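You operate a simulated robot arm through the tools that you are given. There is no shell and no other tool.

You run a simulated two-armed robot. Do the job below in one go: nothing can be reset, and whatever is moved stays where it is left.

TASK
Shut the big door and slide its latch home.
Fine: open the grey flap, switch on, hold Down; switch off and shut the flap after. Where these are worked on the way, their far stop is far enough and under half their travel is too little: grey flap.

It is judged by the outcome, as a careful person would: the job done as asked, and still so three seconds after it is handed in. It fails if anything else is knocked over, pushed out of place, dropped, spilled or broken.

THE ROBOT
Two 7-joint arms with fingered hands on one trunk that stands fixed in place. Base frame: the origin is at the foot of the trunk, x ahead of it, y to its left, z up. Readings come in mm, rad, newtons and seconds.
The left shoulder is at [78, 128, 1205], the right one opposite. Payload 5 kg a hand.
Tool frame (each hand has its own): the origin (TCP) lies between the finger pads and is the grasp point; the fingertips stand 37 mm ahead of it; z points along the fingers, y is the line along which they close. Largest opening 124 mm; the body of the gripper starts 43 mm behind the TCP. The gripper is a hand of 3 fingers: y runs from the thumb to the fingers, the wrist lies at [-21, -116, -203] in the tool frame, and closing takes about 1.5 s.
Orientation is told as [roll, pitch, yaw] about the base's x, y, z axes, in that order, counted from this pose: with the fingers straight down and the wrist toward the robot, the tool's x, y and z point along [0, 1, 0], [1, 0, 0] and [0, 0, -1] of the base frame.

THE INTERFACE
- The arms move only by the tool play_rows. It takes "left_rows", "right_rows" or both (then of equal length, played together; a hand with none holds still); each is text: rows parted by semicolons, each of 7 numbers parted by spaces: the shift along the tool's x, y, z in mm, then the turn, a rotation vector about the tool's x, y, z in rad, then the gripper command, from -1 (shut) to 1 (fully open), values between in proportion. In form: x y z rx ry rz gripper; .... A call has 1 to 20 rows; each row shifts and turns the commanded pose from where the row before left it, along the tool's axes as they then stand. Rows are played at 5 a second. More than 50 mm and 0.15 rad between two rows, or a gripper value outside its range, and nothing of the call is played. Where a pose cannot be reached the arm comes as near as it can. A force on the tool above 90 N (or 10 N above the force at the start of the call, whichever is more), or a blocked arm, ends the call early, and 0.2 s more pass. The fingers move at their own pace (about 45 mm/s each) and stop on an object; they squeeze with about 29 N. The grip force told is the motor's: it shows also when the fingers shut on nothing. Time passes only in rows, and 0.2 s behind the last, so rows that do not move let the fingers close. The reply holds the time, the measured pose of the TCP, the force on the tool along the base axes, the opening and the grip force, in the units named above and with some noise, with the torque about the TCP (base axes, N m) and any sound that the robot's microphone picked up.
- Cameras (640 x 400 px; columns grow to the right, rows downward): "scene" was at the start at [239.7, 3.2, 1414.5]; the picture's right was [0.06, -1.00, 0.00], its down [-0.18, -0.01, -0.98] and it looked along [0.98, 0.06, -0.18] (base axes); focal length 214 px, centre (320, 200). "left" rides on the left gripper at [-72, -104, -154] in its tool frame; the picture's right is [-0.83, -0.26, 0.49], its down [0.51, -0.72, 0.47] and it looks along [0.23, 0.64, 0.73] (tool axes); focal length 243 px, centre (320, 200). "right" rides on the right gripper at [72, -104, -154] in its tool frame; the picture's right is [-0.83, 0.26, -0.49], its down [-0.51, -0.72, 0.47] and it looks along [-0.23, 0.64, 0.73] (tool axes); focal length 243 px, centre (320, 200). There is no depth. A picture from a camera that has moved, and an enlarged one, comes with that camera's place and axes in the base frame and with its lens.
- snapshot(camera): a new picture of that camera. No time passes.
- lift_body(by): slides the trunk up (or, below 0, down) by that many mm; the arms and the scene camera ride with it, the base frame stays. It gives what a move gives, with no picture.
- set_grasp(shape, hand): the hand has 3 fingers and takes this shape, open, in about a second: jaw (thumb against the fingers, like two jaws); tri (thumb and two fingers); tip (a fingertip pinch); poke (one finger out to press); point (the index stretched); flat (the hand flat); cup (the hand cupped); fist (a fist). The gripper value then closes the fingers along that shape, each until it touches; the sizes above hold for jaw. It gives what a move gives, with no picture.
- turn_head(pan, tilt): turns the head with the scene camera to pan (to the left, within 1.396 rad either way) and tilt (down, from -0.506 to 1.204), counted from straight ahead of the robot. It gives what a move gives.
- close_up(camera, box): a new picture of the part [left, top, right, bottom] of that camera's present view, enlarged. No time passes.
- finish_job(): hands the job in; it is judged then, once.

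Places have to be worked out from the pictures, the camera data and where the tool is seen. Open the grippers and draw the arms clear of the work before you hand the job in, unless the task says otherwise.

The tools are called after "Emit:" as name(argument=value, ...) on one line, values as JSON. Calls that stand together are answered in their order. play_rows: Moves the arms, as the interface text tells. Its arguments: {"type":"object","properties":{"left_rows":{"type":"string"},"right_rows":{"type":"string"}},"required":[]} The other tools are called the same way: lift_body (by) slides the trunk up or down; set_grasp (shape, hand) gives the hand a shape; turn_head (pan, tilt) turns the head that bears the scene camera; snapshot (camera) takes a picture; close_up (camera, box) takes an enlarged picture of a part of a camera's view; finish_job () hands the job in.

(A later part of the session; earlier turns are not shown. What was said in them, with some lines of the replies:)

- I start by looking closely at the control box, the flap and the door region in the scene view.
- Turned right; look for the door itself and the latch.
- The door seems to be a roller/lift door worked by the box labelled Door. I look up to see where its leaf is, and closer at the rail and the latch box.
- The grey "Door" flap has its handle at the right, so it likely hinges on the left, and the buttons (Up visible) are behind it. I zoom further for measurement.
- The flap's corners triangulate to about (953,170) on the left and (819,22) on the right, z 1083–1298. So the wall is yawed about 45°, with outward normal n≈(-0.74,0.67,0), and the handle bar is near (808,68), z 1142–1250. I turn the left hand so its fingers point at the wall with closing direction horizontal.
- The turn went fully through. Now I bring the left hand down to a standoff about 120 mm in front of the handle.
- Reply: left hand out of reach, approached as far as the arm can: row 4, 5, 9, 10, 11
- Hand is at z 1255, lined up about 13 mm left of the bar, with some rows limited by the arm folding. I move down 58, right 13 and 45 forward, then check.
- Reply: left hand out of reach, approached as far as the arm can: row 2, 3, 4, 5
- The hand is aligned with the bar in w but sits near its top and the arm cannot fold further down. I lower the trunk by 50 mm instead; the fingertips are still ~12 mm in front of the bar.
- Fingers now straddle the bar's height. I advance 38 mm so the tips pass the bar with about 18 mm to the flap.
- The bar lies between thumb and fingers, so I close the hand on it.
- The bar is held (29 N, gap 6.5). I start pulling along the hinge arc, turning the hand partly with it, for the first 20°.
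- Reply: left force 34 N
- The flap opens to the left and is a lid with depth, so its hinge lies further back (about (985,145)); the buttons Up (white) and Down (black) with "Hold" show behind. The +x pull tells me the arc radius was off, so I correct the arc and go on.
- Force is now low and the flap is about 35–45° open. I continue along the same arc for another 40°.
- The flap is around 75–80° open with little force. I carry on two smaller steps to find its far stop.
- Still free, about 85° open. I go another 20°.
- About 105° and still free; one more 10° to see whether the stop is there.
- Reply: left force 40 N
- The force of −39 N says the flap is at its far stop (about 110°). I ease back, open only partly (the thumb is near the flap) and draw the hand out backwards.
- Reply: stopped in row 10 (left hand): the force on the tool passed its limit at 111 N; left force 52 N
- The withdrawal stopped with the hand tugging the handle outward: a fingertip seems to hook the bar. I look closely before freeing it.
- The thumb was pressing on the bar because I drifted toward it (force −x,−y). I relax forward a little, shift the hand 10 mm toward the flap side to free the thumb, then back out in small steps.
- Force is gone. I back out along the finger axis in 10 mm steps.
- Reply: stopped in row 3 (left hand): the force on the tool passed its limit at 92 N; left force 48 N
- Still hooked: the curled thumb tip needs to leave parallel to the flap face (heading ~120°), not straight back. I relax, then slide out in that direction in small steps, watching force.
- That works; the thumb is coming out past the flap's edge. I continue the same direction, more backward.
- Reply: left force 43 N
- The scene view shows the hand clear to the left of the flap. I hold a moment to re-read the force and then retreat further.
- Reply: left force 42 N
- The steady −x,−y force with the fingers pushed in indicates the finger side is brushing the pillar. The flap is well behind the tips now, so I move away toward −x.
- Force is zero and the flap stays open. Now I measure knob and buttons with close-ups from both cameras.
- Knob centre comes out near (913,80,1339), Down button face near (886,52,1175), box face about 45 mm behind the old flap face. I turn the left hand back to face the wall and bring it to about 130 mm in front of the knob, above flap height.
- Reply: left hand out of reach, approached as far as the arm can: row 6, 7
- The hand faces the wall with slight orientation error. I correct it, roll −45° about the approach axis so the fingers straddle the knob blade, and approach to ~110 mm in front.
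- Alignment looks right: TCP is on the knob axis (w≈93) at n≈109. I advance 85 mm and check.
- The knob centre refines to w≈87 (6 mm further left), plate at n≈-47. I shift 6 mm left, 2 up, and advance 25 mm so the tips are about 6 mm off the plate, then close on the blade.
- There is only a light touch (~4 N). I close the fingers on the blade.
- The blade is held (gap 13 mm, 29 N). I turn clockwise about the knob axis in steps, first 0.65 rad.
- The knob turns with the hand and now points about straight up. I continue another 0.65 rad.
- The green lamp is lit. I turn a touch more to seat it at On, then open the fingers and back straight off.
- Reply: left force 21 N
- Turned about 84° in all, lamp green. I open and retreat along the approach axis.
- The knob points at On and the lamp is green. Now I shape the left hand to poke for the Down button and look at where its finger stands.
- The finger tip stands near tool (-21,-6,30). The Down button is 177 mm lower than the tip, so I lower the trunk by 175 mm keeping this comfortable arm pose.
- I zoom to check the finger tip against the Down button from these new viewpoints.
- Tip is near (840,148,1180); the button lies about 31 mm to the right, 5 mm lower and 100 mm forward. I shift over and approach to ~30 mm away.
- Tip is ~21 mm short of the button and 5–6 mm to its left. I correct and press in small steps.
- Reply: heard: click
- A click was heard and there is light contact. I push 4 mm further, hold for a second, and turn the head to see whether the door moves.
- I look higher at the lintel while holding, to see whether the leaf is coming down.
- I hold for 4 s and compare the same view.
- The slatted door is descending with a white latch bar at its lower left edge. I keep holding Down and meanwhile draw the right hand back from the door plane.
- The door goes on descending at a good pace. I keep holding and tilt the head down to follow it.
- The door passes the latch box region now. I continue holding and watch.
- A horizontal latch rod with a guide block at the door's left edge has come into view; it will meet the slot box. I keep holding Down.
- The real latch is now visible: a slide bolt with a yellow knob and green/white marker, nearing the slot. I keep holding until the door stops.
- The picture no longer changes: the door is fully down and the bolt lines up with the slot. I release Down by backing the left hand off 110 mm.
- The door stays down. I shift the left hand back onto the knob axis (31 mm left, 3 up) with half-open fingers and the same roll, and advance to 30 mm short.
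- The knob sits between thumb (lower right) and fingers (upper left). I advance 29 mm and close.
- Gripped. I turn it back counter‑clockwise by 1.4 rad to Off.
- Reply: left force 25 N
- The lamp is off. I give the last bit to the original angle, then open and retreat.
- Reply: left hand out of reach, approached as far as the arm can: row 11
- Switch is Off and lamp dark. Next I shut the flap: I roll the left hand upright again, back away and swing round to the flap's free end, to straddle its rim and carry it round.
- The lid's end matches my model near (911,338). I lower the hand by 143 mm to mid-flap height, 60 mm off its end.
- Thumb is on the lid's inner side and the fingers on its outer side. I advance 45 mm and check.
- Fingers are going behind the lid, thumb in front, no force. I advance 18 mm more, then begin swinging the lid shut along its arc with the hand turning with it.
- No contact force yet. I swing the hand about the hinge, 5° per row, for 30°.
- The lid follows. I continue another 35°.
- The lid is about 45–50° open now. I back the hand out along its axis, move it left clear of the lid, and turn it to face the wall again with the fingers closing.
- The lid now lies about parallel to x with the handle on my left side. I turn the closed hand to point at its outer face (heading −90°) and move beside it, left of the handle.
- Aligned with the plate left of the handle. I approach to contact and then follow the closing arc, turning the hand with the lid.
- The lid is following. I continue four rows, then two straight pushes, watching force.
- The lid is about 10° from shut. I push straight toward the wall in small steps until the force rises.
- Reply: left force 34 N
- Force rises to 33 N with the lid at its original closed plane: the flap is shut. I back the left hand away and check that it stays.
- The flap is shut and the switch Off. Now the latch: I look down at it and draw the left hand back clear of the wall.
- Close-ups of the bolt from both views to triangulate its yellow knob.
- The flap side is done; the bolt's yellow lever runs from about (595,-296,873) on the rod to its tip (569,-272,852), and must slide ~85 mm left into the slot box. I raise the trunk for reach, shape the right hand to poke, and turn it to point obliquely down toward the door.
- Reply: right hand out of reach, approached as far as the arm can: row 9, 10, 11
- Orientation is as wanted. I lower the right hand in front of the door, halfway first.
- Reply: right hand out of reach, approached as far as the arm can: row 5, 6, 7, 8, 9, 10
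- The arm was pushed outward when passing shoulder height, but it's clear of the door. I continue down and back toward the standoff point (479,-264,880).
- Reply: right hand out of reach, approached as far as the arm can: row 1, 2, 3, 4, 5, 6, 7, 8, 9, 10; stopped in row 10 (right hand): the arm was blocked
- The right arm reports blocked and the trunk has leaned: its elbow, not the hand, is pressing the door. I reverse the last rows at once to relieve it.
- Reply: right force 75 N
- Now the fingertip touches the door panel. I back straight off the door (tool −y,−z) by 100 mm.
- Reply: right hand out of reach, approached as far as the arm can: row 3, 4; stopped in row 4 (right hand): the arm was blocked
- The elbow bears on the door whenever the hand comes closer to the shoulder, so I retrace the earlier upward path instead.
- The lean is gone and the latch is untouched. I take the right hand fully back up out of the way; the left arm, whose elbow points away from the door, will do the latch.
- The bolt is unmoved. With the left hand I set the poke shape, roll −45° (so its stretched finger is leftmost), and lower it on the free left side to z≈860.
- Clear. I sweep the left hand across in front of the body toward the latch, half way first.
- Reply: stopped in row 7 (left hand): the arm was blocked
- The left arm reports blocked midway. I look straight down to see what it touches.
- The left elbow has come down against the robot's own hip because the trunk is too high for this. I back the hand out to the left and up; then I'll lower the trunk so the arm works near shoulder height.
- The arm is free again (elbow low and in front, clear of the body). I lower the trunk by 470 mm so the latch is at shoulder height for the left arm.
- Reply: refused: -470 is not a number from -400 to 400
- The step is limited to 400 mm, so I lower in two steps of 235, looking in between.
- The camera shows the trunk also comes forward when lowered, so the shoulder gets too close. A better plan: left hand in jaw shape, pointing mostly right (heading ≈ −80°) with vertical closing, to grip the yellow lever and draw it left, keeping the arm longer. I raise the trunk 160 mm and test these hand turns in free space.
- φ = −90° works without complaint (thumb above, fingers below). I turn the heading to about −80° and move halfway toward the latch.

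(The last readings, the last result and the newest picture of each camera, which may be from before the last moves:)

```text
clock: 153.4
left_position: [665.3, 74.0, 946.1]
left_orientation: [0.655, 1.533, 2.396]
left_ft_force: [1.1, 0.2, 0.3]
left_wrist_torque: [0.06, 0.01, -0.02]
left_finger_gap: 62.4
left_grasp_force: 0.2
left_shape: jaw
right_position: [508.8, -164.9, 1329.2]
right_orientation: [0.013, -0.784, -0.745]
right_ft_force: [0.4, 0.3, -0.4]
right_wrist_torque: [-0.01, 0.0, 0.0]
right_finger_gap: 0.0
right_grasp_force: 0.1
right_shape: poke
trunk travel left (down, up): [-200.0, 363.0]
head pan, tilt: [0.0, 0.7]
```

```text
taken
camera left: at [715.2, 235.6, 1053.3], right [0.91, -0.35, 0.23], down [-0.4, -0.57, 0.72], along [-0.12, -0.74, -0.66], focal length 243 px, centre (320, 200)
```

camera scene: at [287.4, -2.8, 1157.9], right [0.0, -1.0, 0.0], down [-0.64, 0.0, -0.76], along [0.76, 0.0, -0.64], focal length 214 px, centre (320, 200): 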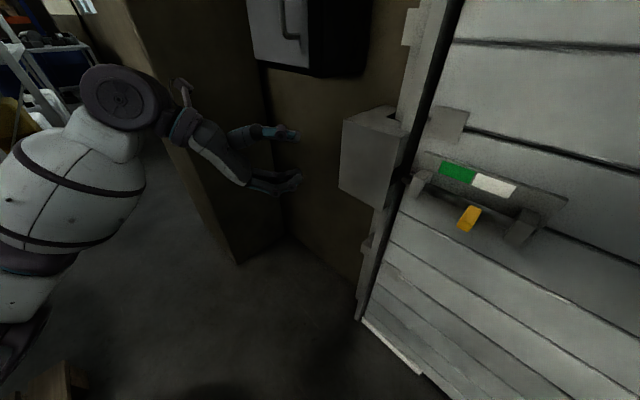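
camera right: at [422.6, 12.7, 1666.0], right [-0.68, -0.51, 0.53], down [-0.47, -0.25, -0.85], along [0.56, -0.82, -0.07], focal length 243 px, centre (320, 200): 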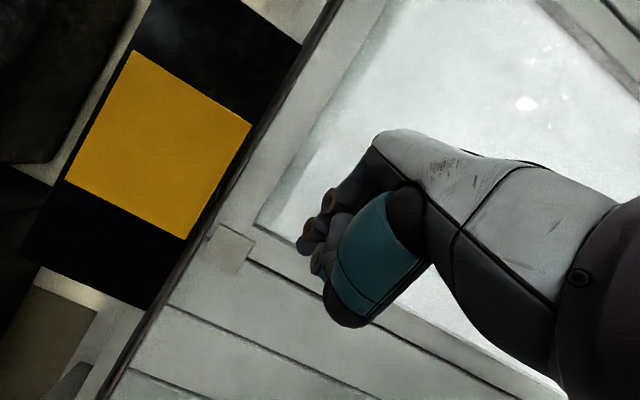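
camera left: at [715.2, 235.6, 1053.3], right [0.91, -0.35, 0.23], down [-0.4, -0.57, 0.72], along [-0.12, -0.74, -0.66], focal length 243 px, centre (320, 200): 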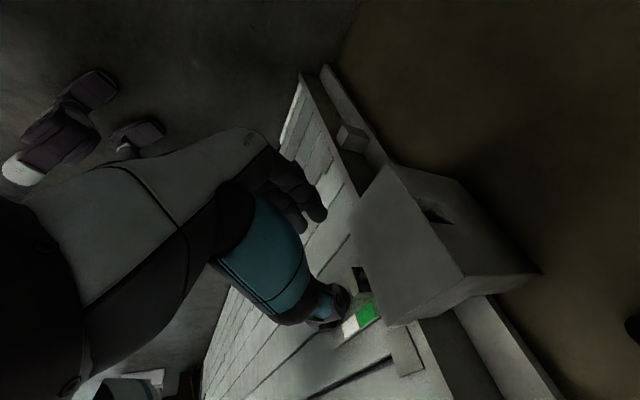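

Going well. I continue to the pre-grasp point about 90 mm short of the lever.

Emit:
play_rows(left_rows="20.6 12 33.8 0 0 0 0;20.6 12 33.8 0 0 0 0;20.6 12 33.8 0 0 0 0;20.6 12 33.8 0 0 0 0;20.6 12 33.8 0 0 0 0;20.6 12 33.8 0 0 0 0;20.6 12 33.8 0 0 0 0;0 0 0 0 0 0 0")

Emit:
turn_head(pan=-0.3, tilt=0.7)

Emit:
snapshot(camera="scene")

Emit:
snapshot(camera="left")

Emit:
snapshot(camera="right")

```text
clock: 155.2
left_position: [561.3, -181.3, 858.1]
left_orientation: [0.672, 1.533, 2.41]
left_ft_force: [-0.6, 0.5, 0.2]
left_wrist_torque: [-0.03, 0.0, 0.02]
left_finger_gap: 62.5
left_grasp_force: 0.1
left_shape: jaw
right_position: [508.5, -164.7, 1329.1]
right_orientation: [0.011, -0.781, -0.742]
right_ft_force: [-0.4, 0.4, -0.4]
right_wrist_torque: [-0.01, 0.02, 0.02]
right_finger_gap: 0.3
right_grasp_force: 0.0
right_shape: poke
trunk travel left (down, up): [-200.0, 363.0]
head pan, tilt: [0.0, 0.7]
```

```text
clock: 156.0
left_position: [560.7, -182.3, 858.8]
left_orientation: [0.665, 1.533, 2.403]
left_ft_force: [0.2, 0.0, 1.0]
left_wrist_torque: [0.0, 0.0, 0.0]
left_finger_gap: 62.1
left_grasp_force: 0.1
left_shape: jaw
right_position: [508.7, -164.7, 1329.3]
right_orientation: [0.009, -0.784, -0.742]
right_ft_force: [0.8, -1.2, 0.1]
right_wrist_torque: [0.03, -0.01, -0.02]
right_finger_gap: 0.0
right_grasp_force: 0.1
right_shape: poke
trunk travel left (down, up): [-200.0, 363.0]
head pan, tilt: [-0.3, 0.7]
```

```text
taken
camera scene: at [283.7, -27.3, 1157.9], right [-0.29, -0.96, 0.0], down [-0.62, 0.19, -0.76], along [0.73, -0.23, -0.64], focal length 214 px, centre (320, 200)
```

scene: 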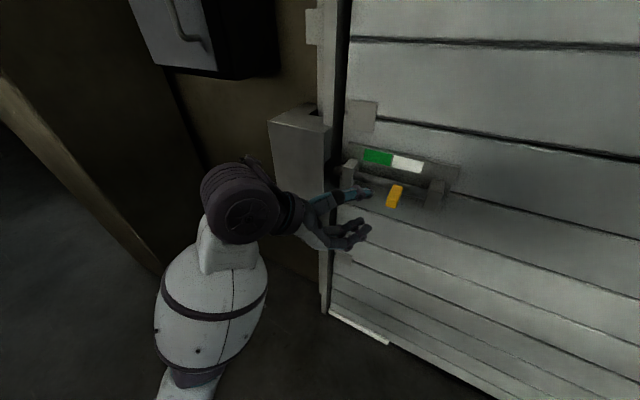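

```text
taken
camera left: at [610.9, -20.2, 965.5], right [0.91, -0.35, 0.23], down [-0.4, -0.57, 0.72], along [-0.12, -0.74, -0.66], focal length 243 px, centre (320, 200)
```

left: 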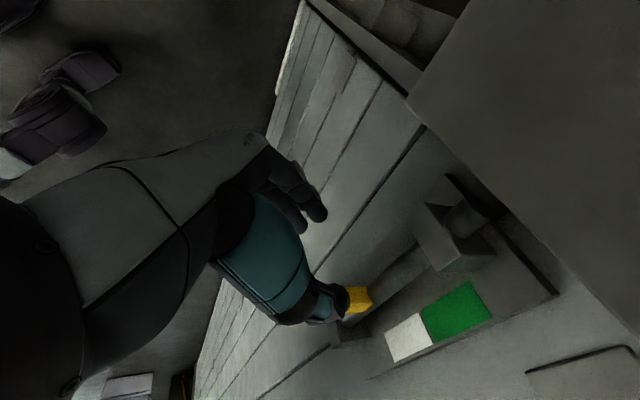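

```text
taken
camera right: at [423.3, 12.5, 1366.0], right [-0.68, -0.51, 0.53], down [-0.47, -0.25, -0.85], along [0.56, -0.82, -0.07], focal length 243 px, centre (320, 200)
```

right: 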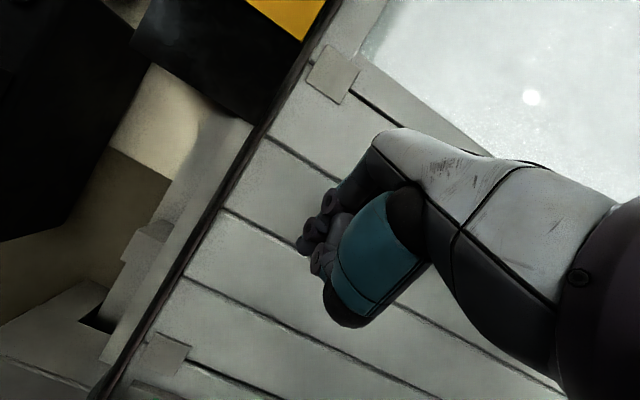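

The hand is just in front of the lever. I zoom to refine the alignment.

Emit:
close_up(camera="scene", box=[300, 130, 470, 270])

Emit:
close_up(camera="left", box=[230, 140, 480, 360])

```text
2.86 times, centred on (385, 200) of scene
camera zoom: at [283.7, -27.3, 1157.9], right [-0.29, -0.96, 0.0], down [-0.62, 0.19, -0.76], along [0.73, -0.23, -0.64], focal length 613 px, centre (134, 200)
```

zoom: 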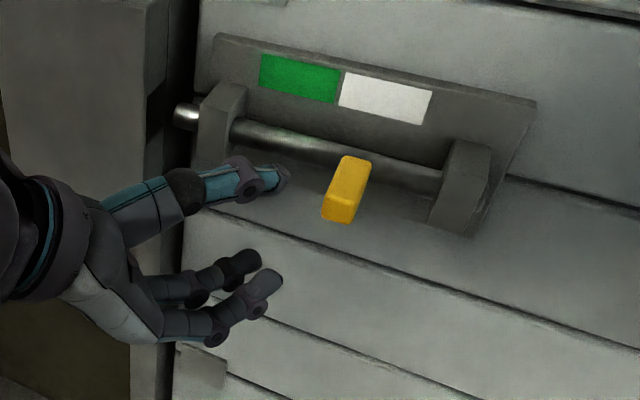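

```text
1.82 times, centred on (355, 250) of left
camera zoom: at [610.9, -20.2, 965.5], right [0.91, -0.35, 0.23], down [-0.4, -0.57, 0.72], along [-0.12, -0.74, -0.66], focal length 441 px, centre (256, 109)
```

zoom: 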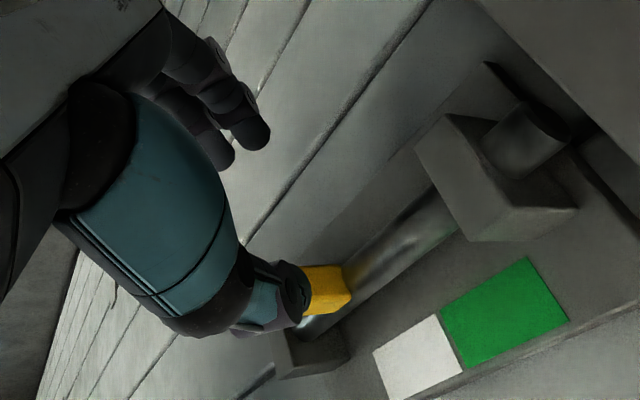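

Lever mid is about (577,-285,867), and the projection of my TCP line agrees. I rise 9 mm and advance 74 mm so that fingertips stay just outside the rod, then check.

Emit:
play_rows(left_rows="1 -9 0 0 0 0 0;0 0 20 0 0 0 0;0 0 20 0 0 0 0;0 0 18 0 0 0 0;0 0 16 0 0 0 0;0 0 0 0 0 0 0")

Emit:
close_up(camera="scene", box=[300, 130, 470, 270])

Emit:
close_up(camera="left", box=[230, 140, 480, 360])

```text
clock: 157.4
left_position: [573.0, -254.2, 865.8]
left_orientation: [0.673, 1.534, 2.411]
left_ft_force: [0.6, -1.0, 0.0]
left_wrist_torque: [0.04, -0.01, 0.0]
left_finger_gap: 62.2
left_grasp_force: 0.0
left_shape: jaw
right_position: [507.8, -164.2, 1329.3]
right_orientation: [0.01, -0.782, -0.742]
right_ft_force: [-0.1, 0.4, 0.6]
right_wrist_torque: [0.0, 0.01, -0.02]
right_finger_gap: 0.0
right_grasp_force: 0.0
right_shape: poke
trunk travel left (down, up): [-200.0, 363.0]
head pan, tilt: [-0.3, 0.7]
```

```text
2.86 times, centred on (385, 200) of scene
camera zoom: at [283.7, -27.2, 1157.9], right [-0.3, -0.96, 0.0], down [-0.62, 0.19, -0.77], along [0.73, -0.23, -0.64], focal length 613 px, centre (134, 200)
```

zoom: 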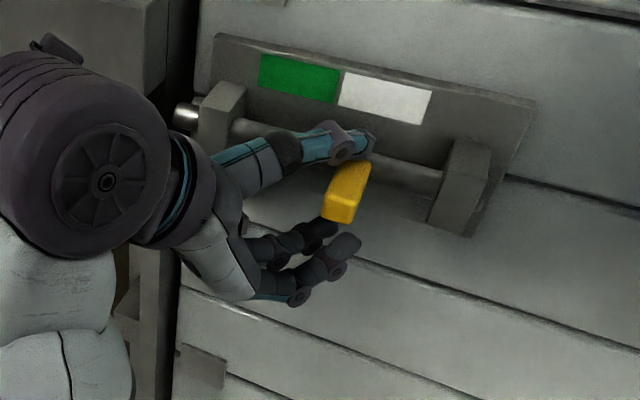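

```text
1.82 times, centred on (355, 250) of left
camera zoom: at [622.3, -92.7, 972.2], right [0.91, -0.35, 0.23], down [-0.4, -0.57, 0.72], along [-0.12, -0.74, -0.66], focal length 441 px, centre (256, 109)
```

zoom: 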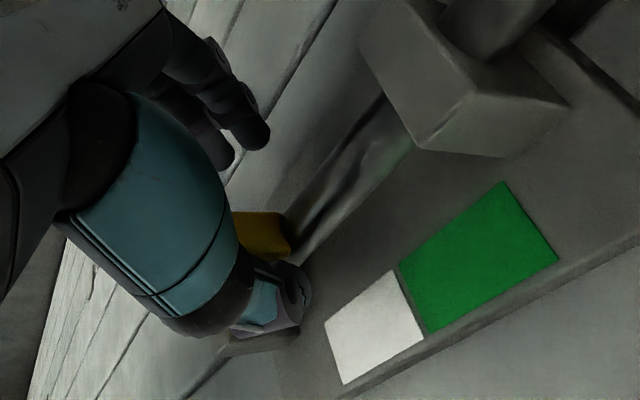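

The lever is between the thumb above and two fingers below. I close the hand on it.

Emit:
play_rows(left_rows="0 0 0 0 0 0 -0.4;0 0 0 0 0 0 -0.8;0 0 0 0 0 0 -1;0 0 0 0 0 0 -1;0 0 0 0 0 0 -1;0 0 0 0 0 0 -1")

Emit:
close_up(camera="scene", box=[300, 130, 470, 270])

Emit:
close_up(camera="left", box=[230, 140, 480, 360])

```text
clock: 158.8
left_position: [572.4, -253.6, 865.9]
left_orientation: [0.665, 1.533, 2.402]
left_ft_force: [1.1, -3.7, 3.8]
left_wrist_torque: [-0.1, 0.0, 0.05]
left_finger_gap: 18.1
left_grasp_force: 28.6
left_shape: jaw
right_position: [509.0, -165.1, 1329.9]
right_orientation: [0.011, -0.783, -0.741]
right_ft_force: [0.6, 0.6, -0.2]
right_wrist_torque: [0.01, -0.01, 0.0]
right_finger_gap: 0.1
right_grasp_force: 0.1
right_shape: poke
trunk travel left (down, up): [-200.0, 363.0]
head pan, tilt: [-0.3, 0.7]
```

```text
2.86 times, centred on (385, 200) of scene
camera zoom: at [283.5, -27.7, 1157.9], right [-0.3, -0.96, 0.0], down [-0.62, 0.19, -0.76], along [0.73, -0.23, -0.64], focal length 613 px, centre (134, 200)
```

zoom: 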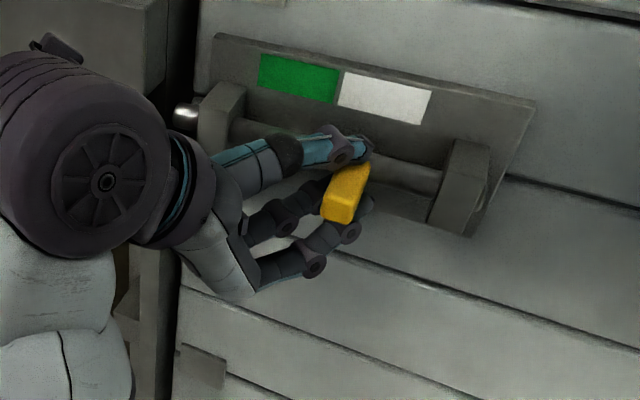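

```text
1.82 times, centred on (355, 250) of left
camera zoom: at [622.2, -92.9, 972.4], right [0.91, -0.35, 0.23], down [-0.4, -0.57, 0.72], along [-0.12, -0.74, -0.66], focal length 441 px, centre (256, 109)
```

zoom: 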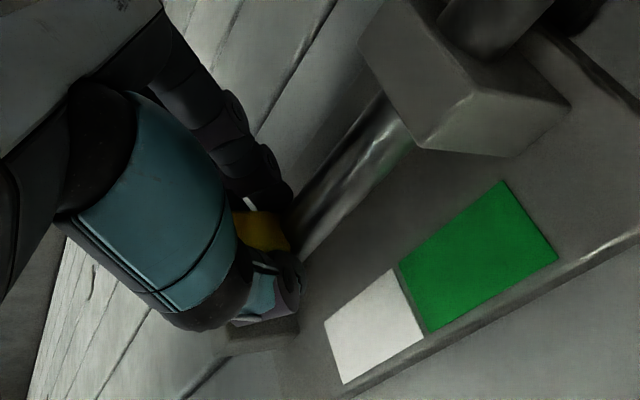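

The lever is held (gap 18 mm, 29 N). I draw it left along the rod, 24 mm first.

Emit:
play_rows(left_rows="-6.3 0 -4.9 0 0 0 -1;-6.3 0 -4.9 0 0 0 -1;-6.3 0 -4.9 0 0 0 -1;0 0 0 0 0 0 -1")

Emit:
close_up(camera="scene", box=[300, 130, 470, 270])

```text
clock: 159.8
left_position: [589.9, -237.0, 864.5]
left_orientation: [0.658, 1.534, 2.396]
left_ft_force: [6.5, -9.2, 5.1]
left_wrist_torque: [-0.05, 0.06, 0.13]
left_finger_gap: 18.2
left_grasp_force: 28.9
left_shape: jaw
right_position: [509.3, -165.8, 1329.1]
right_orientation: [0.01, -0.782, -0.744]
right_ft_force: [-0.9, 0.2, 0.3]
right_wrist_torque: [-0.04, -0.01, -0.01]
right_finger_gap: 0.0
right_grasp_force: 0.1
right_shape: poke
trunk travel left (down, up): [-200.0, 363.0]
head pan, tilt: [-0.3, 0.7]
```

```text
2.86 times, centred on (385, 200) of scene
camera zoom: at [283.9, -28.2, 1157.8], right [-0.3, -0.96, 0.0], down [-0.62, 0.19, -0.76], along [0.73, -0.23, -0.64], focal length 613 px, centre (134, 200)
```

zoom: 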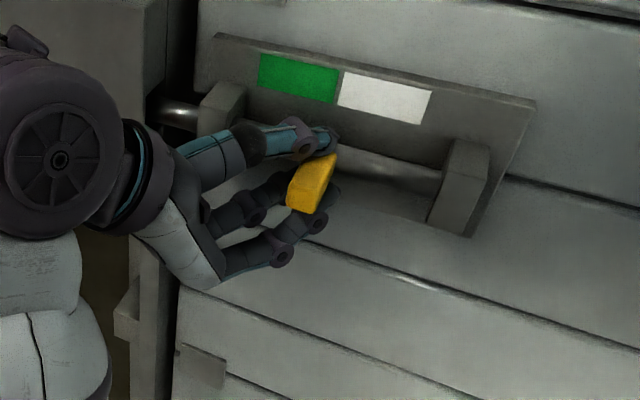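

The bolt is sliding, its end is entering toward the slot. I continue in 24 mm steps with a slight correction toward the door.

Emit:
play_rows(left_rows="-6.3 0 -4.2 0 0 0 -1;-6.3 0 -4.2 0 0 0 -1;-6.3 0 -4.4 0 0 0 -1;0 0 0 0 0 0 -1")

Emit:
close_up(camera="scene", box=[290, 120, 460, 260])

```text
clock: 160.8
left_position: [605.9, -221.4, 865.0]
left_orientation: [0.654, 1.532, 2.393]
left_ft_force: [4.9, -7.5, 3.0]
left_wrist_torque: [0.0, 0.02, 0.08]
left_finger_gap: 17.8
left_grasp_force: 29.2
left_shape: jaw
right_position: [509.0, -165.1, 1329.7]
right_orientation: [0.01, -0.781, -0.743]
right_ft_force: [0.1, 0.1, -0.3]
right_wrist_torque: [0.05, 0.03, 0.02]
right_finger_gap: 0.1
right_grasp_force: 0.2
right_shape: poke
trunk travel left (down, up): [-200.0, 363.0]
head pan, tilt: [-0.3, 0.7]
```

```text
2.86 times, centred on (375, 190) of scene
camera zoom: at [283.9, -28.1, 1157.8], right [-0.3, -0.96, 0.0], down [-0.62, 0.19, -0.76], along [0.73, -0.23, -0.64], focal length 613 px, centre (163, 229)
```

zoom: 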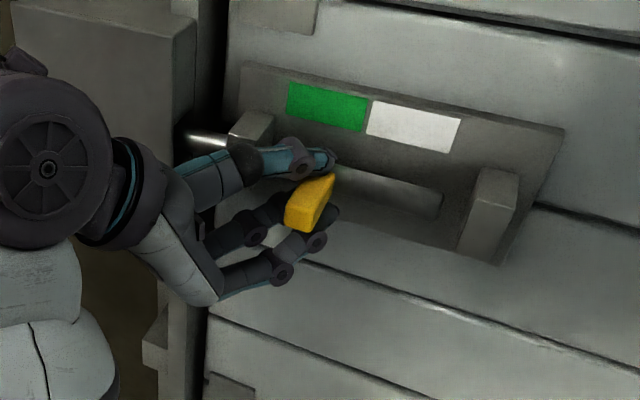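

Still smooth. I keep drawing left, another 20 mm, watching for the stop.

Emit:
play_rows(left_rows="-6.3 0 -4.4 0 0 0 -1;-6.3 0 -4.4 0 0 0 -1;-4 0 -2.8 0 0 0 -1;0 0 0 0 0 0 -1")

Emit:
close_up(camera="scene", box=[290, 120, 460, 260])

Emit:
close_up(camera="left", box=[230, 100, 530, 360])

```text
clock: 161.8
left_position: [617.9, -207.9, 866.1]
left_orientation: [0.619, 1.535, 2.354]
left_ft_force: [-7.9, -25.7, 3.7]
left_wrist_torque: [0.5, -0.07, -0.23]
left_finger_gap: 15.4
left_grasp_force: 29.3
left_shape: jaw
right_position: [508.9, -167.3, 1327.9]
right_orientation: [0.014, -0.783, -0.745]
right_ft_force: [0.5, 0.4, 0.4]
right_wrist_torque: [-0.01, -0.01, -0.02]
right_finger_gap: 0.0
right_grasp_force: 0.0
right_shape: poke
trunk travel left (down, up): [-200.0, 363.0]
head pan, tilt: [-0.3, 0.7]
```

```text
2.86 times, centred on (375, 190) of scene
camera zoom: at [282.8, -29.8, 1158.0], right [-0.3, -0.96, 0.0], down [-0.61, 0.19, -0.77], along [0.73, -0.22, -0.64], focal length 613 px, centre (163, 229)
```

zoom: 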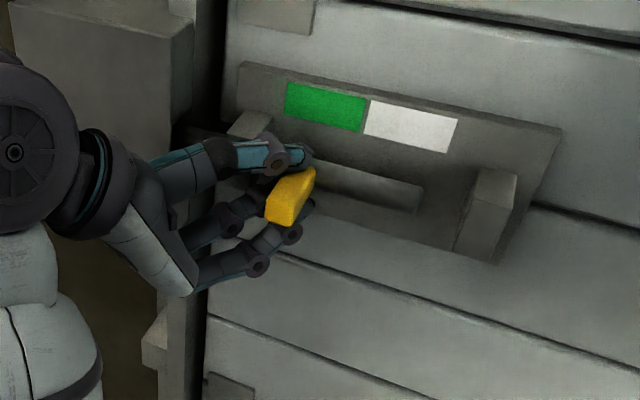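

```text
1.54 times, centred on (380, 230) of left
camera zoom: at [668.3, -47.2, 973.2], right [0.91, -0.35, 0.23], down [-0.4, -0.57, 0.72], along [-0.12, -0.74, -0.66], focal length 373 px, centre (228, 154)
```

zoom: 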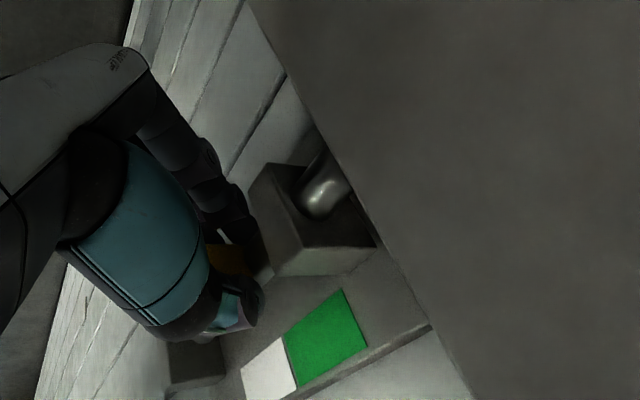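

The bolt has moved about 64 mm and now resists (~25 N); either it is home or a finger touches the left bracket. I try 4 mm more.

Emit:
play_rows(left_rows="-2.4 0 -1.8 0 0 0 -1;-2.4 0 -1.8 0 0 0 -1;0 0 0 0 0 0 -1")

Emit:
close_up(camera="scene", box=[300, 130, 420, 230])

Emit:
close_up(camera="left", box=[340, 160, 480, 300])

```text
clock: 162.6
left_position: [621.2, -203.2, 866.7]
left_orientation: [0.585, 1.534, 2.324]
left_ft_force: [-16.9, -25.0, 5.7]
left_wrist_torque: [0.38, -0.13, -0.43]
left_finger_gap: 15.5
left_grasp_force: 28.9
left_shape: jaw
right_position: [507.6, -167.8, 1329.8]
right_orientation: [0.014, -0.782, -0.746]
right_ft_force: [0.8, 0.3, -0.1]
right_wrist_torque: [0.0, 0.0, -0.01]
right_finger_gap: 0.0
right_grasp_force: 0.1
right_shape: poke
trunk travel left (down, up): [-200.0, 363.0]
head pan, tilt: [-0.3, 0.7]
```

```text
4.00 times, centred on (360, 180) of scene
camera zoom: at [281.5, -29.7, 1158.4], right [-0.3, -0.96, 0.0], down [-0.61, 0.19, -0.77], along [0.73, -0.22, -0.64], focal length 858 px, centre (160, 280)
```

zoom: 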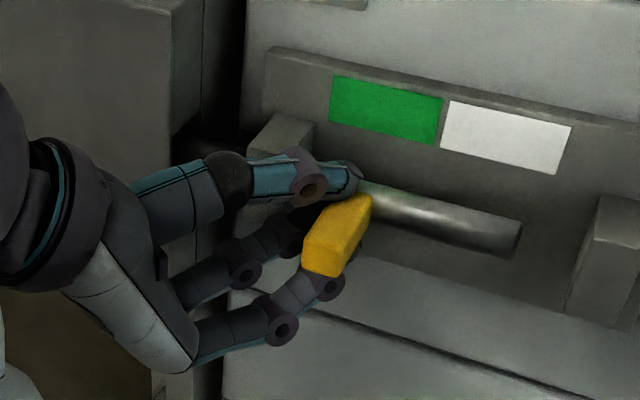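

```text
2.86 times, centred on (410, 230) of left
camera zoom: at [671.4, -42.6, 973.6], right [0.91, -0.35, 0.23], down [-0.4, -0.57, 0.72], along [-0.12, -0.74, -0.66], focal length 693 px, centre (63, 114)
```

zoom: 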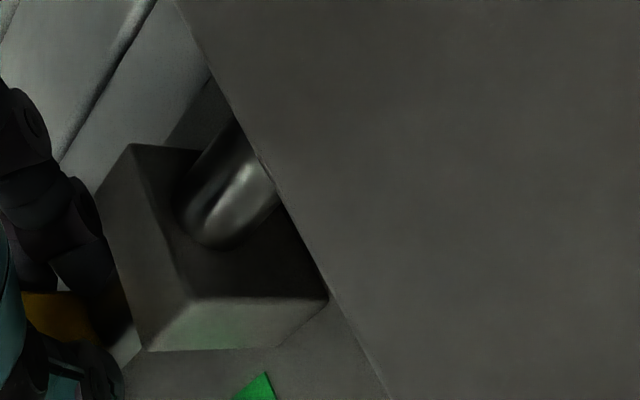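

The hand is twisting, so a finger is against the bracket while the bolt may need a few more mm. I loosen, back out 14 mm along the lever so the fingers clear the bracket, and grip nearer the lever's end.

Emit:
play_rows(left_rows="2.4 0 1.8 0 0 0 -0.7;0 0 0 0 0 0 -0.3;0 0 0 0 0 0 -0.3;0 0 -7 0 0 0 -0.3;0 0 -7 0 0 0 -0.3;0 0 0 0 0 0 -0.3")

Emit:
close_up(camera="scene", box=[300, 130, 420, 230])

Emit:
close_up(camera="left", box=[260, 160, 460, 320])

```text
clock: 164.0
left_position: [619.6, -190.3, 865.8]
left_orientation: [0.66, 1.533, 2.398]
left_ft_force: [0.5, 0.6, 0.5]
left_wrist_torque: [0.02, 0.01, 0.01]
left_finger_gap: 43.7
left_grasp_force: 0.1
left_shape: jaw
right_position: [509.1, -165.0, 1329.7]
right_orientation: [0.011, -0.781, -0.741]
right_ft_force: [-0.2, 0.0, 0.3]
right_wrist_torque: [-0.01, 0.06, 0.01]
right_finger_gap: 0.1
right_grasp_force: 0.0
right_shape: poke
trunk travel left (down, up): [-200.0, 363.0]
head pan, tilt: [-0.3, 0.7]
```

```text
4.00 times, centred on (360, 180) of scene
camera zoom: at [283.7, -27.5, 1157.8], right [-0.3, -0.96, 0.0], down [-0.62, 0.19, -0.76], along [0.73, -0.23, -0.64], focal length 858 px, centre (160, 280)
```

zoom: 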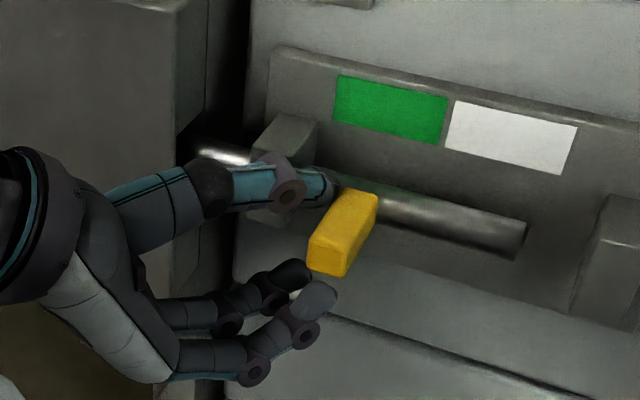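

```text
2.50 times, centred on (360, 240) of left
camera zoom: at [669.2, -28.9, 972.3], right [0.91, -0.35, 0.23], down [-0.4, -0.57, 0.72], along [-0.12, -0.74, -0.66], focal length 606 px, centre (220, 100)
```

zoom: 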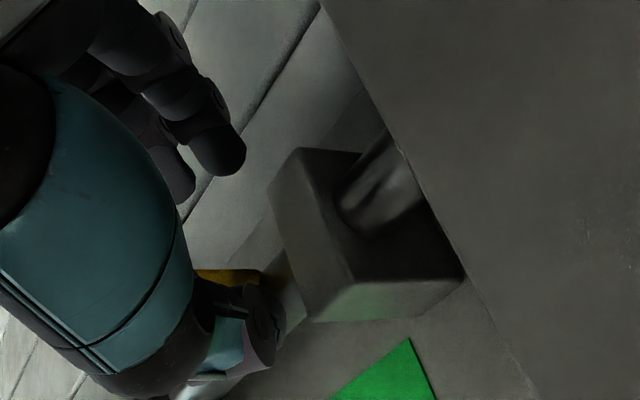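

The lever now stands about under the centre of the green field. To be sure it is home, I re-centre 10 mm right, re-grip near the lever's end and push left again to feel the stop.

Emit:
play_rows(left_rows="5 0 0 0 0 0 -0.3;5 0 2 0 0 0 -0.3;0 0 0 0 0 0 -1;0 0 0 0 0 0 -1;0 0 0 0 0 0 -1;0 0 0 0 0 0 -1;-3.2 0 -2.4 0 0 0 -1;-3.2 0 -2.4 0 0 0 -1;-3.2 0 -2.4 0 0 0 -1;0 0 0 0 0 0 -1")

Emit:
close_up(camera="scene", box=[300, 130, 420, 230])

Emit:
close_up(camera="left", box=[260, 160, 460, 320])

```text
clock: 166.2
left_position: [616.4, -186.1, 865.8]
left_orientation: [0.626, 1.535, 2.364]
left_ft_force: [-4.9, -6.9, 10.2]
left_wrist_torque: [-0.35, -0.12, -0.11]
left_finger_gap: 9.8
left_grasp_force: 29.0
left_shape: jaw
right_position: [509.0, -165.1, 1329.8]
right_orientation: [0.011, -0.785, -0.743]
right_ft_force: [-0.4, 0.3, -0.7]
right_wrist_torque: [0.01, 0.0, 0.01]
right_finger_gap: 0.2
right_grasp_force: 0.1
right_shape: poke
trunk travel left (down, up): [-200.0, 363.0]
head pan, tilt: [-0.3, 0.7]
```

```text
4.00 times, centred on (360, 180) of scene
camera zoom: at [282.5, -28.0, 1158.2], right [-0.3, -0.96, 0.0], down [-0.61, 0.19, -0.77], along [0.73, -0.23, -0.64], focal length 858 px, centre (160, 280)
```

zoom: 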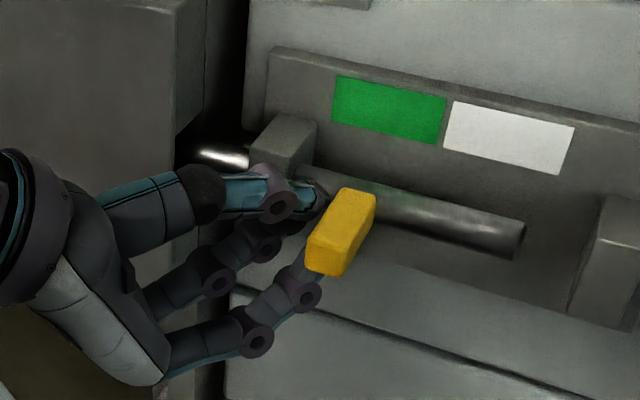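

```text
2.50 times, centred on (360, 240) of left
camera zoom: at [666.9, -24.1, 973.9], right [0.91, -0.35, 0.23], down [-0.4, -0.57, 0.72], along [-0.12, -0.74, -0.66], focal length 606 px, centre (220, 100)
```

zoom: 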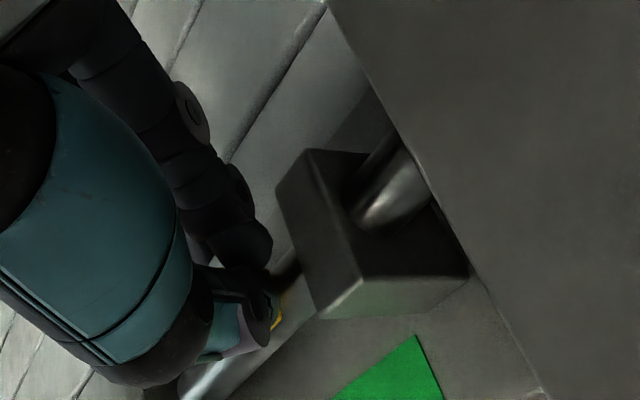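

The fingers pinched only beside the lever; the lever itself has not moved further. I release, go round and push it from its right side with the closed hand.

Emit:
play_rows(left_rows="2 0 0 0 0 0 -0.5;0 0 0 0 0 0 -0.3;11 0 -15 0 0 0 -0.3;11 0 -15 0 0 0 -0.5;11 0 -15 0 0 0 -1;10 0 15 0 0 0 -1;10 0 16 0 0 0 -1;11 0 16 0 0 0 -1;0 0 0 0 0 0 -1")

Emit:
close_up(camera="scene", box=[300, 120, 440, 240])

Emit:
close_up(camera="left", box=[230, 140, 480, 360])

```text
clock: 168.2
left_position: [554.9, -198.3, 866.4]
left_orientation: [0.668, 1.535, 2.406]
left_ft_force: [-0.7, 0.1, 0.3]
left_wrist_torque: [-0.04, -0.01, 0.0]
left_finger_gap: 0.1
left_grasp_force: 29.0
left_shape: jaw
right_position: [509.5, -164.3, 1329.7]
right_orientation: [0.011, -0.784, -0.742]
right_ft_force: [-0.4, 0.3, -0.8]
right_wrist_torque: [-0.04, -0.02, -0.01]
right_finger_gap: 0.0
right_grasp_force: 0.1
right_shape: poke
trunk travel left (down, up): [-200.0, 363.0]
head pan, tilt: [-0.3, 0.7]
```

```text
3.33 times, centred on (370, 180) of scene
camera zoom: at [283.8, -27.1, 1157.8], right [-0.3, -0.96, 0.0], down [-0.62, 0.19, -0.76], along [0.73, -0.23, -0.64], focal length 715 px, centre (153, 267)
```

zoom: 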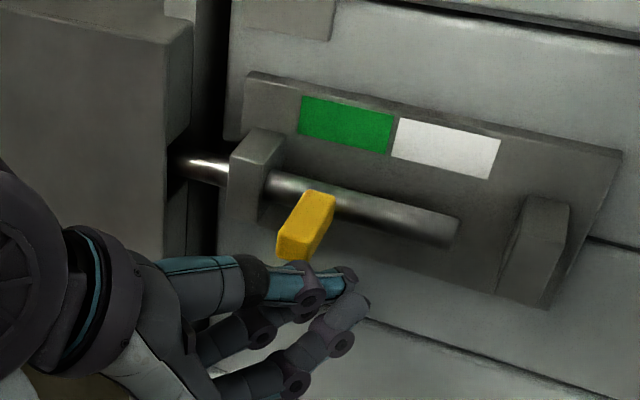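

```text
1.82 times, centred on (355, 250) of left
camera zoom: at [603.9, -36.3, 973.8], right [0.91, -0.35, 0.23], down [-0.4, -0.57, 0.72], along [-0.12, -0.74, -0.66], focal length 441 px, centre (256, 109)
```

zoom: 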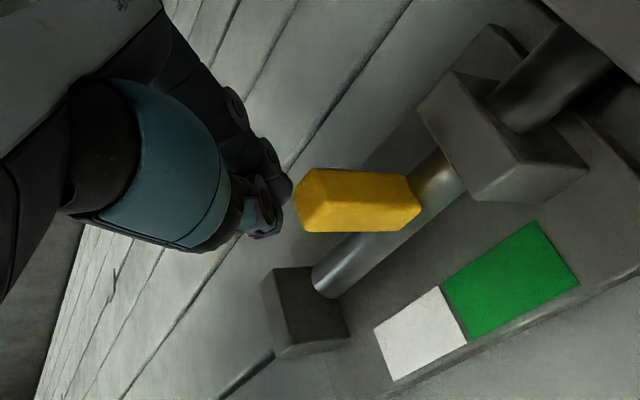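

The close view shows the lever horizontal at z≈882, w≈532, centred under the green field, and the rod entering the box. To confirm it is home I place the closed fingertips against its right side and push left gently.

Emit:
play_rows(left_rows="0 -14 0 0 0 0 -1;-2 0 14 0 0 0 -1;-1.8 0 13.6 0 0 0 -1;0 0 0 0 0 0 -1")

Emit:
close_up(camera="scene", box=[300, 120, 440, 240])

Emit:
close_up(camera="left", box=[230, 140, 480, 360])

```text
clock: 169.2
left_position: [562.0, -224.2, 879.8]
left_orientation: [0.654, 1.536, 2.392]
left_ft_force: [-4.3, 1.1, -5.1]
left_wrist_torque: [-0.07, 0.11, 0.07]
left_finger_gap: 0.0
left_grasp_force: 29.5
left_shape: jaw
right_position: [508.8, -163.7, 1328.6]
right_orientation: [0.012, -0.782, -0.743]
right_ft_force: [0.6, -0.3, -0.2]
right_wrist_torque: [0.01, -0.01, 0.04]
right_finger_gap: 0.1
right_grasp_force: 0.1
right_shape: poke
trunk travel left (down, up): [-200.0, 363.0]
head pan, tilt: [-0.3, 0.7]
```

```text
3.33 times, centred on (370, 180) of scene
camera zoom: at [283.3, -27.5, 1157.9], right [-0.3, -0.96, 0.0], down [-0.62, 0.19, -0.77], along [0.73, -0.23, -0.64], focal length 715 px, centre (153, 267)
```

zoom: 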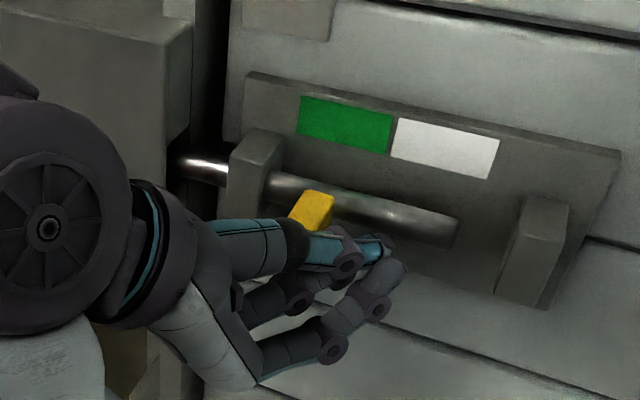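

```text
1.82 times, centred on (355, 250) of left
camera zoom: at [612.2, -63.6, 987.2], right [0.91, -0.35, 0.23], down [-0.4, -0.57, 0.72], along [-0.12, -0.74, -0.66], focal length 441 px, centre (256, 109)
```

zoom: 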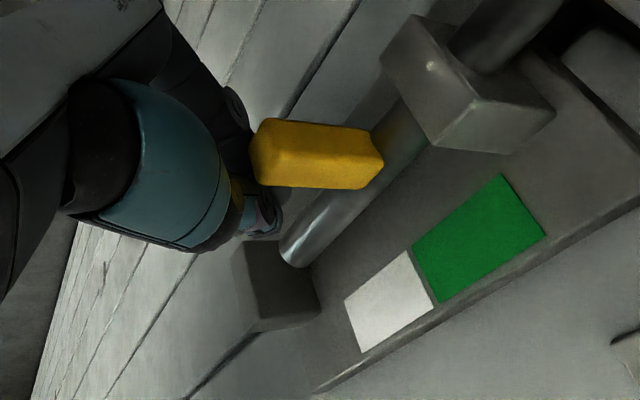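

Fingers rest against the lever's right side. I push left 12 mm in small steps.

Emit:
play_rows(left_rows="-3.2 0 -2.4 0 0 0 -1;-3.2 0 -2.4 0 0 0 -1;-3.2 0 -2.4 0 0 0 -1;0 0 0 0 0 0 -1")

Emit:
close_up(camera="scene", box=[300, 120, 440, 240])

Emit:
close_up(camera="left", box=[230, 140, 480, 360])

```text
clock: 170.2
left_position: [567.4, -221.2, 880.4]
left_orientation: [0.543, 1.533, 2.273]
left_ft_force: [-41.6, -36.2, -18.2]
left_wrist_torque: [0.01, 0.05, -0.09]
left_finger_gap: 0.0
left_grasp_force: 28.9
left_shape: jaw
right_position: [505.4, -168.8, 1330.1]
right_orientation: [0.017, -0.782, -0.746]
right_ft_force: [0.1, 0.6, 0.4]
right_wrist_torque: [0.0, 0.0, 0.0]
right_finger_gap: 0.0
right_grasp_force: 0.1
right_shape: poke
trunk travel left (down, up): [-200.0, 363.0]
head pan, tilt: [-0.3, 0.7]
```

```text
3.33 times, centred on (370, 180) of scene
camera zoom: at [280.6, -31.7, 1158.5], right [-0.3, -0.96, 0.0], down [-0.61, 0.19, -0.77], along [0.73, -0.22, -0.64], focal length 715 px, centre (153, 267)
```

zoom: 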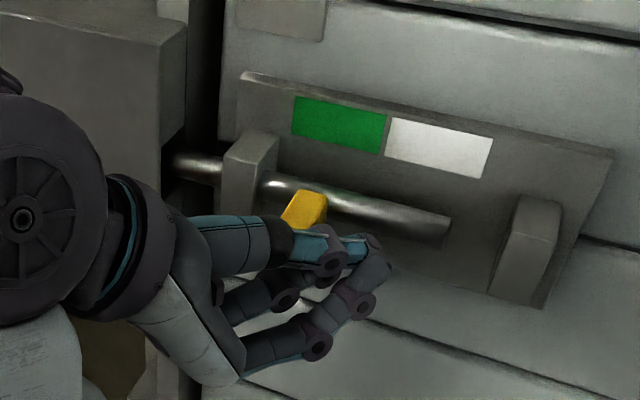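

```text
1.82 times, centred on (355, 250) of left
camera zoom: at [616.9, -60.5, 988.3], right [0.9, -0.36, 0.23], down [-0.41, -0.57, 0.72], along [-0.13, -0.74, -0.66], focal length 441 px, centre (256, 109)
```

zoom: 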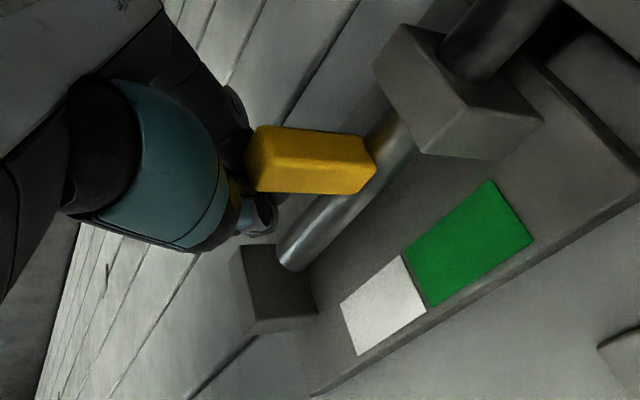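

Over 50 N and the lever does not move relative to plate and bracket: the bolt is home at its stop. I relieve the push, back the hand off the door and check the rod in the slot.

Emit:
play_rows(left_rows="4 0 3 0 0 0 -1;5 0 3 0 0 0 -1;10 0 -10 0 0 0 -1;12 0 -16 0 0 0 -1;0 0 -30 0 0 0 -1;0 0 -40 0 0 0 -1;0 -10 -40 0 0 0 -1;0 -10 -40 0 0 0 0")

Emit:
close_up(camera="scene", box=[290, 110, 450, 240])

Emit:
snapshot(camera="left")

```text
clock: 172.0
left_position: [521.4, -54.0, 892.9]
left_orientation: [0.669, 1.54, 2.403]
left_ft_force: [-0.3, 0.4, -0.6]
left_wrist_torque: [-0.01, -0.02, -0.01]
left_finger_gap: 60.4
left_grasp_force: 0.1
left_shape: jaw
left hand out of reach, approached as far as the arm can: row 7, 8
right_position: [509.8, -163.0, 1329.0]
right_orientation: [0.011, -0.784, -0.743]
right_ft_force: [0.3, -0.5, -0.4]
right_wrist_torque: [-0.02, -0.01, -0.02]
right_finger_gap: 0.2
right_grasp_force: 0.1
right_shape: poke
trunk travel left (down, up): [-200.0, 363.0]
head pan, tilt: [-0.3, 0.7]
```

```text
3.08 times, centred on (370, 175) of scene
camera zoom: at [283.5, -26.6, 1157.9], right [-0.3, -0.96, 0.0], down [-0.62, 0.19, -0.77], along [0.73, -0.23, -0.64], focal length 660 px, centre (166, 277)
```

zoom: 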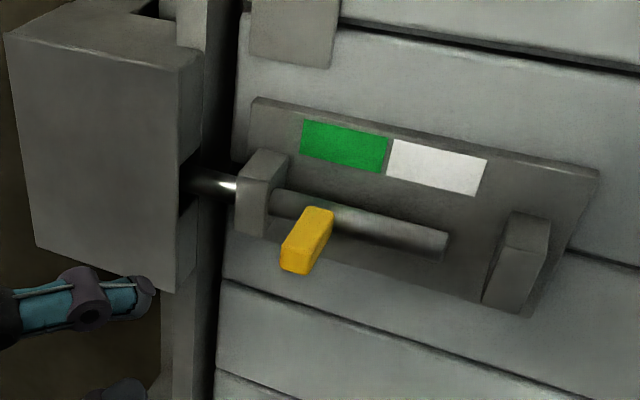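

```text
taken
camera left: at [569.9, 108.3, 999.5], right [0.91, -0.35, 0.23], down [-0.41, -0.56, 0.72], along [-0.12, -0.75, -0.65], focal length 243 px, centre (320, 200)
```

left: 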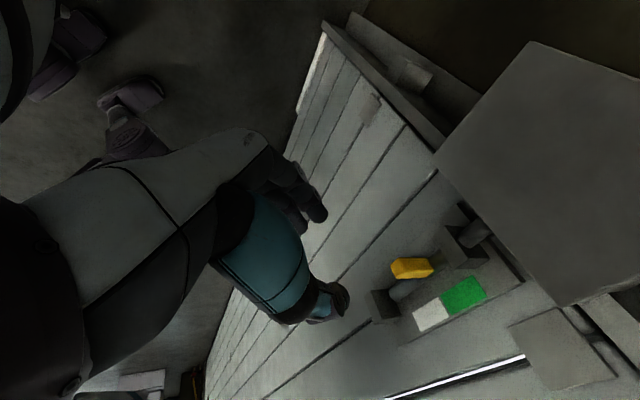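

The rod now passes through its bracket into the slot box. I retreat the left hand along its earlier path, open both hands, and check flap, switch and door.

Emit:
play_rows(left_rows="-20 -12 -33 0 0 0 1;-20 -12 -33 0 0 0 1;-20 -12 -33 0 0 0 1;-20 -12 -33 0 0 0 1;-20 -12 -33 0 0 0 1;-20 -12 -33 0 0 0 1;-20 -12 -33 0 0 0 1")

Emit:
set_grasp(shape="jaw", hand="right")

Emit:
turn_head(pan=-0.3, tilt=0.3)

Emit:
snapshot(camera="scene")

Emit:
close_up(camera="scene", box=[120, 0, 440, 300])

```text
clock: 173.6
left_position: [622.6, 193.7, 980.8]
left_orientation: [0.676, 1.535, 2.416]
left_ft_force: [-0.2, -0.1, 0.1]
left_wrist_torque: [0.02, -0.04, -0.01]
left_finger_gap: 123.3
left_grasp_force: 0.0
left_shape: jaw
right_position: [507.8, -164.1, 1329.5]
right_orientation: [0.011, -0.783, -0.745]
right_ft_force: [0.7, -0.6, -0.4]
right_wrist_torque: [0.04, -0.03, -0.01]
right_finger_gap: 0.0
right_grasp_force: 0.0
right_shape: poke
trunk travel left (down, up): [-200.0, 363.0]
head pan, tilt: [-0.3, 0.7]
```

```text
clock: 174.5
left_position: [623.2, 193.1, 981.5]
left_orientation: [0.664, 1.535, 2.404]
left_ft_force: [0.0, 0.0, -0.1]
left_wrist_torque: [0.01, 0.02, 0.02]
left_finger_gap: 123.6
left_grasp_force: 0.0
left_shape: jaw
right_position: [509.7, -165.2, 1329.1]
right_orientation: [0.011, -0.78, -0.741]
right_ft_force: [0.7, 0.5, 0.2]
right_wrist_torque: [0.0, 0.02, 0.02]
right_finger_gap: 123.8
right_grasp_force: 0.1
right_shape: jaw
trunk travel left (down, up): [-200.0, 363.0]
head pan, tilt: [-0.3, 0.7]
```

```text
clock: 175.3
left_position: [622.6, 194.5, 981.2]
left_orientation: [0.667, 1.534, 2.406]
left_ft_force: [0.5, -0.9, -0.3]
left_wrist_torque: [-0.04, 0.01, -0.01]
left_finger_gap: 123.8
left_grasp_force: 0.0
left_shape: jaw
right_position: [509.8, -163.7, 1329.3]
right_orientation: [0.01, -0.783, -0.743]
right_ft_force: [0.5, 0.1, 0.4]
right_wrist_torque: [-0.01, -0.02, 0.0]
right_finger_gap: 123.9
right_grasp_force: 0.2
right_shape: jaw
trunk travel left (down, up): [-200.0, 363.0]
head pan, tilt: [-0.3, 0.3]
```

```text
taken
camera scene: at [291.7, -29.9, 1193.9], right [-0.3, -0.96, 0.0], down [-0.28, 0.09, -0.95], along [0.91, -0.28, -0.3], focal length 214 px, centre (320, 200)
```

scene: 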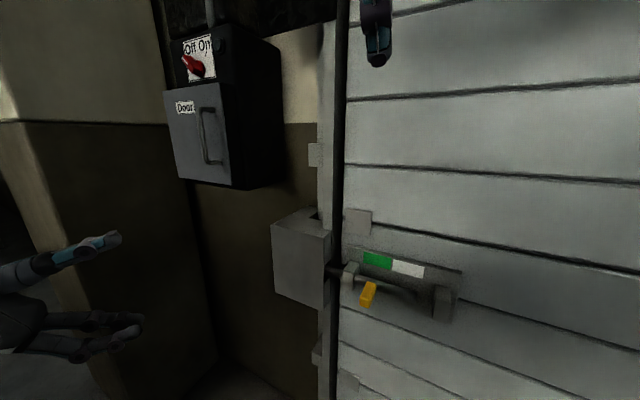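

```text
1.33 times, centred on (280, 150) of scene
camera zoom: at [291.7, -29.9, 1193.9], right [-0.3, -0.96, 0.0], down [-0.28, 0.09, -0.95], along [0.91, -0.28, -0.3], focal length 286 px, centre (373, 267)
```

zoom: 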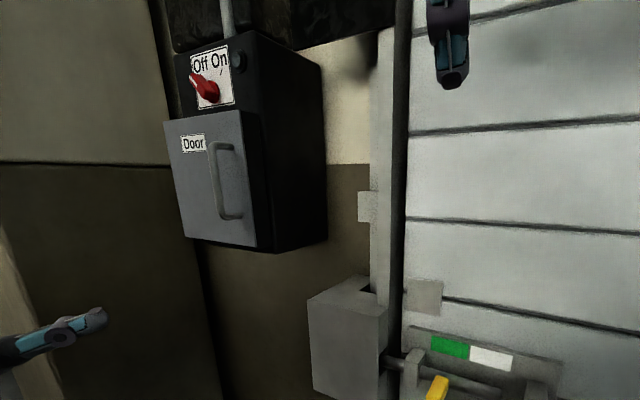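

Door shut, bolt home, switch Off, flap shut. One last look to the left and down to be sure that nothing was disturbed there.

Emit:
turn_head(pan=1.0, tilt=0.9)

Emit:
snapshot(camera="scene")

Emit:
turn_head(pan=-0.9, tilt=0.5)

Emit:
snapshot(camera="scene")

```text
clock: 176.8
left_position: [622.3, 193.7, 980.2]
left_orientation: [0.664, 1.532, 2.404]
left_ft_force: [-0.4, 0.6, 0.4]
left_wrist_torque: [0.0, 0.02, -0.02]
left_finger_gap: 123.8
left_grasp_force: 0.2
left_shape: jaw
right_position: [510.2, -165.4, 1329.1]
right_orientation: [0.014, -0.778, -0.746]
right_ft_force: [0.3, 0.3, 0.8]
right_wrist_torque: [-0.01, -0.04, 0.02]
right_finger_gap: 124.0
right_grasp_force: 0.1
right_shape: jaw
trunk travel left (down, up): [-200.0, 363.0]
head pan, tilt: [1.0, 0.901]
```

```text
taken
camera scene: at [255.0, 58.5, 1149.3], right [0.76, -0.66, 0.0], down [-0.47, -0.54, -0.69], along [0.46, 0.52, -0.72], focal length 214 px, centre (320, 200)
```

scene: 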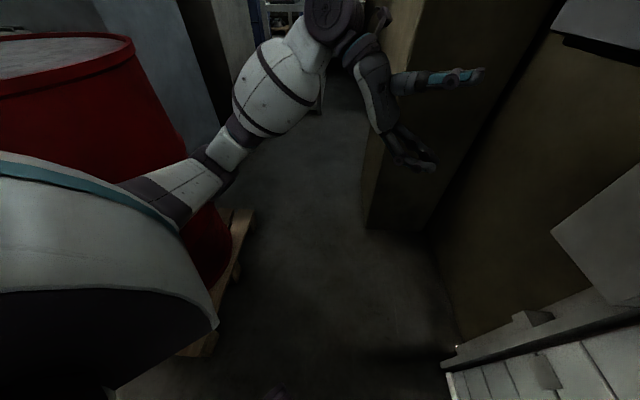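

```text
clock: 178.7
left_position: [623.0, 193.2, 981.1]
left_orientation: [0.664, 1.534, 2.402]
left_ft_force: [0.3, -0.1, -0.3]
left_wrist_torque: [0.02, -0.01, 0.02]
left_finger_gap: 123.8
left_grasp_force: 0.1
left_shape: jaw
right_position: [508.5, -165.1, 1329.1]
right_orientation: [0.009, -0.782, -0.742]
right_ft_force: [0.1, 0.6, 0.2]
right_wrist_torque: [-0.03, -0.01, -0.02]
right_finger_gap: 123.9
right_grasp_force: 0.1
right_shape: jaw
trunk travel left (down, up): [-200.0, 363.0]
head pan, tilt: [-0.901, 0.499]
```

```text
taken
camera scene: at [259.0, -73.7, 1175.6], right [-0.78, -0.62, 0.0], down [-0.3, 0.38, -0.88], along [0.55, -0.69, -0.48], focal length 214 px, centre (320, 200)
```

scene: 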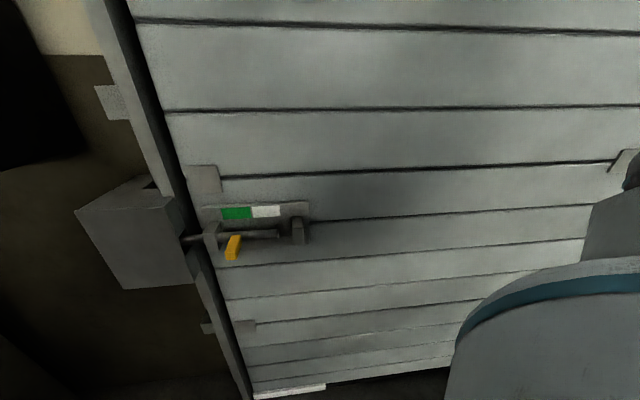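

Barrel and pallet stand upright, the door is down with the bolt in its slot, and both open hands are clear. I hand the job in.

Emit:
finish_job()

```text
The job is handed in.
```

The big door is down and its bolt is pushed home to its stop in the slot box. The switch is back at Off with the lamp dark, and the grey flap is shut.

- **Flap:** I opened it to its far stop at about 110°. My thumb caught on the handle as I let go, and the fingers brushed the pillar on the way out. It came free and closed fully afterwards.
- **Door:** I held Down until two pictures about 2 s apart showed no change, and it stayed down after I let go. I could not see the bottom edge all the way across.
- **Bolt:** It slid about 65 mm. The lever stands under the middle of the green field, and a final push of over 50 N did not move it further.
- **Contacts:** While I was setting up for the bolt, the right elbow pressed against the closed door and the trunk leaned slightly before I backed out. The right fingertip also touched the panel, and the left elbow came up against something I took for the robot's own hip. I saw no damage or movement of the door or latch afterwards.

At the end the red barrel and its pallet stood upright. Both hands are open and clear of the work.
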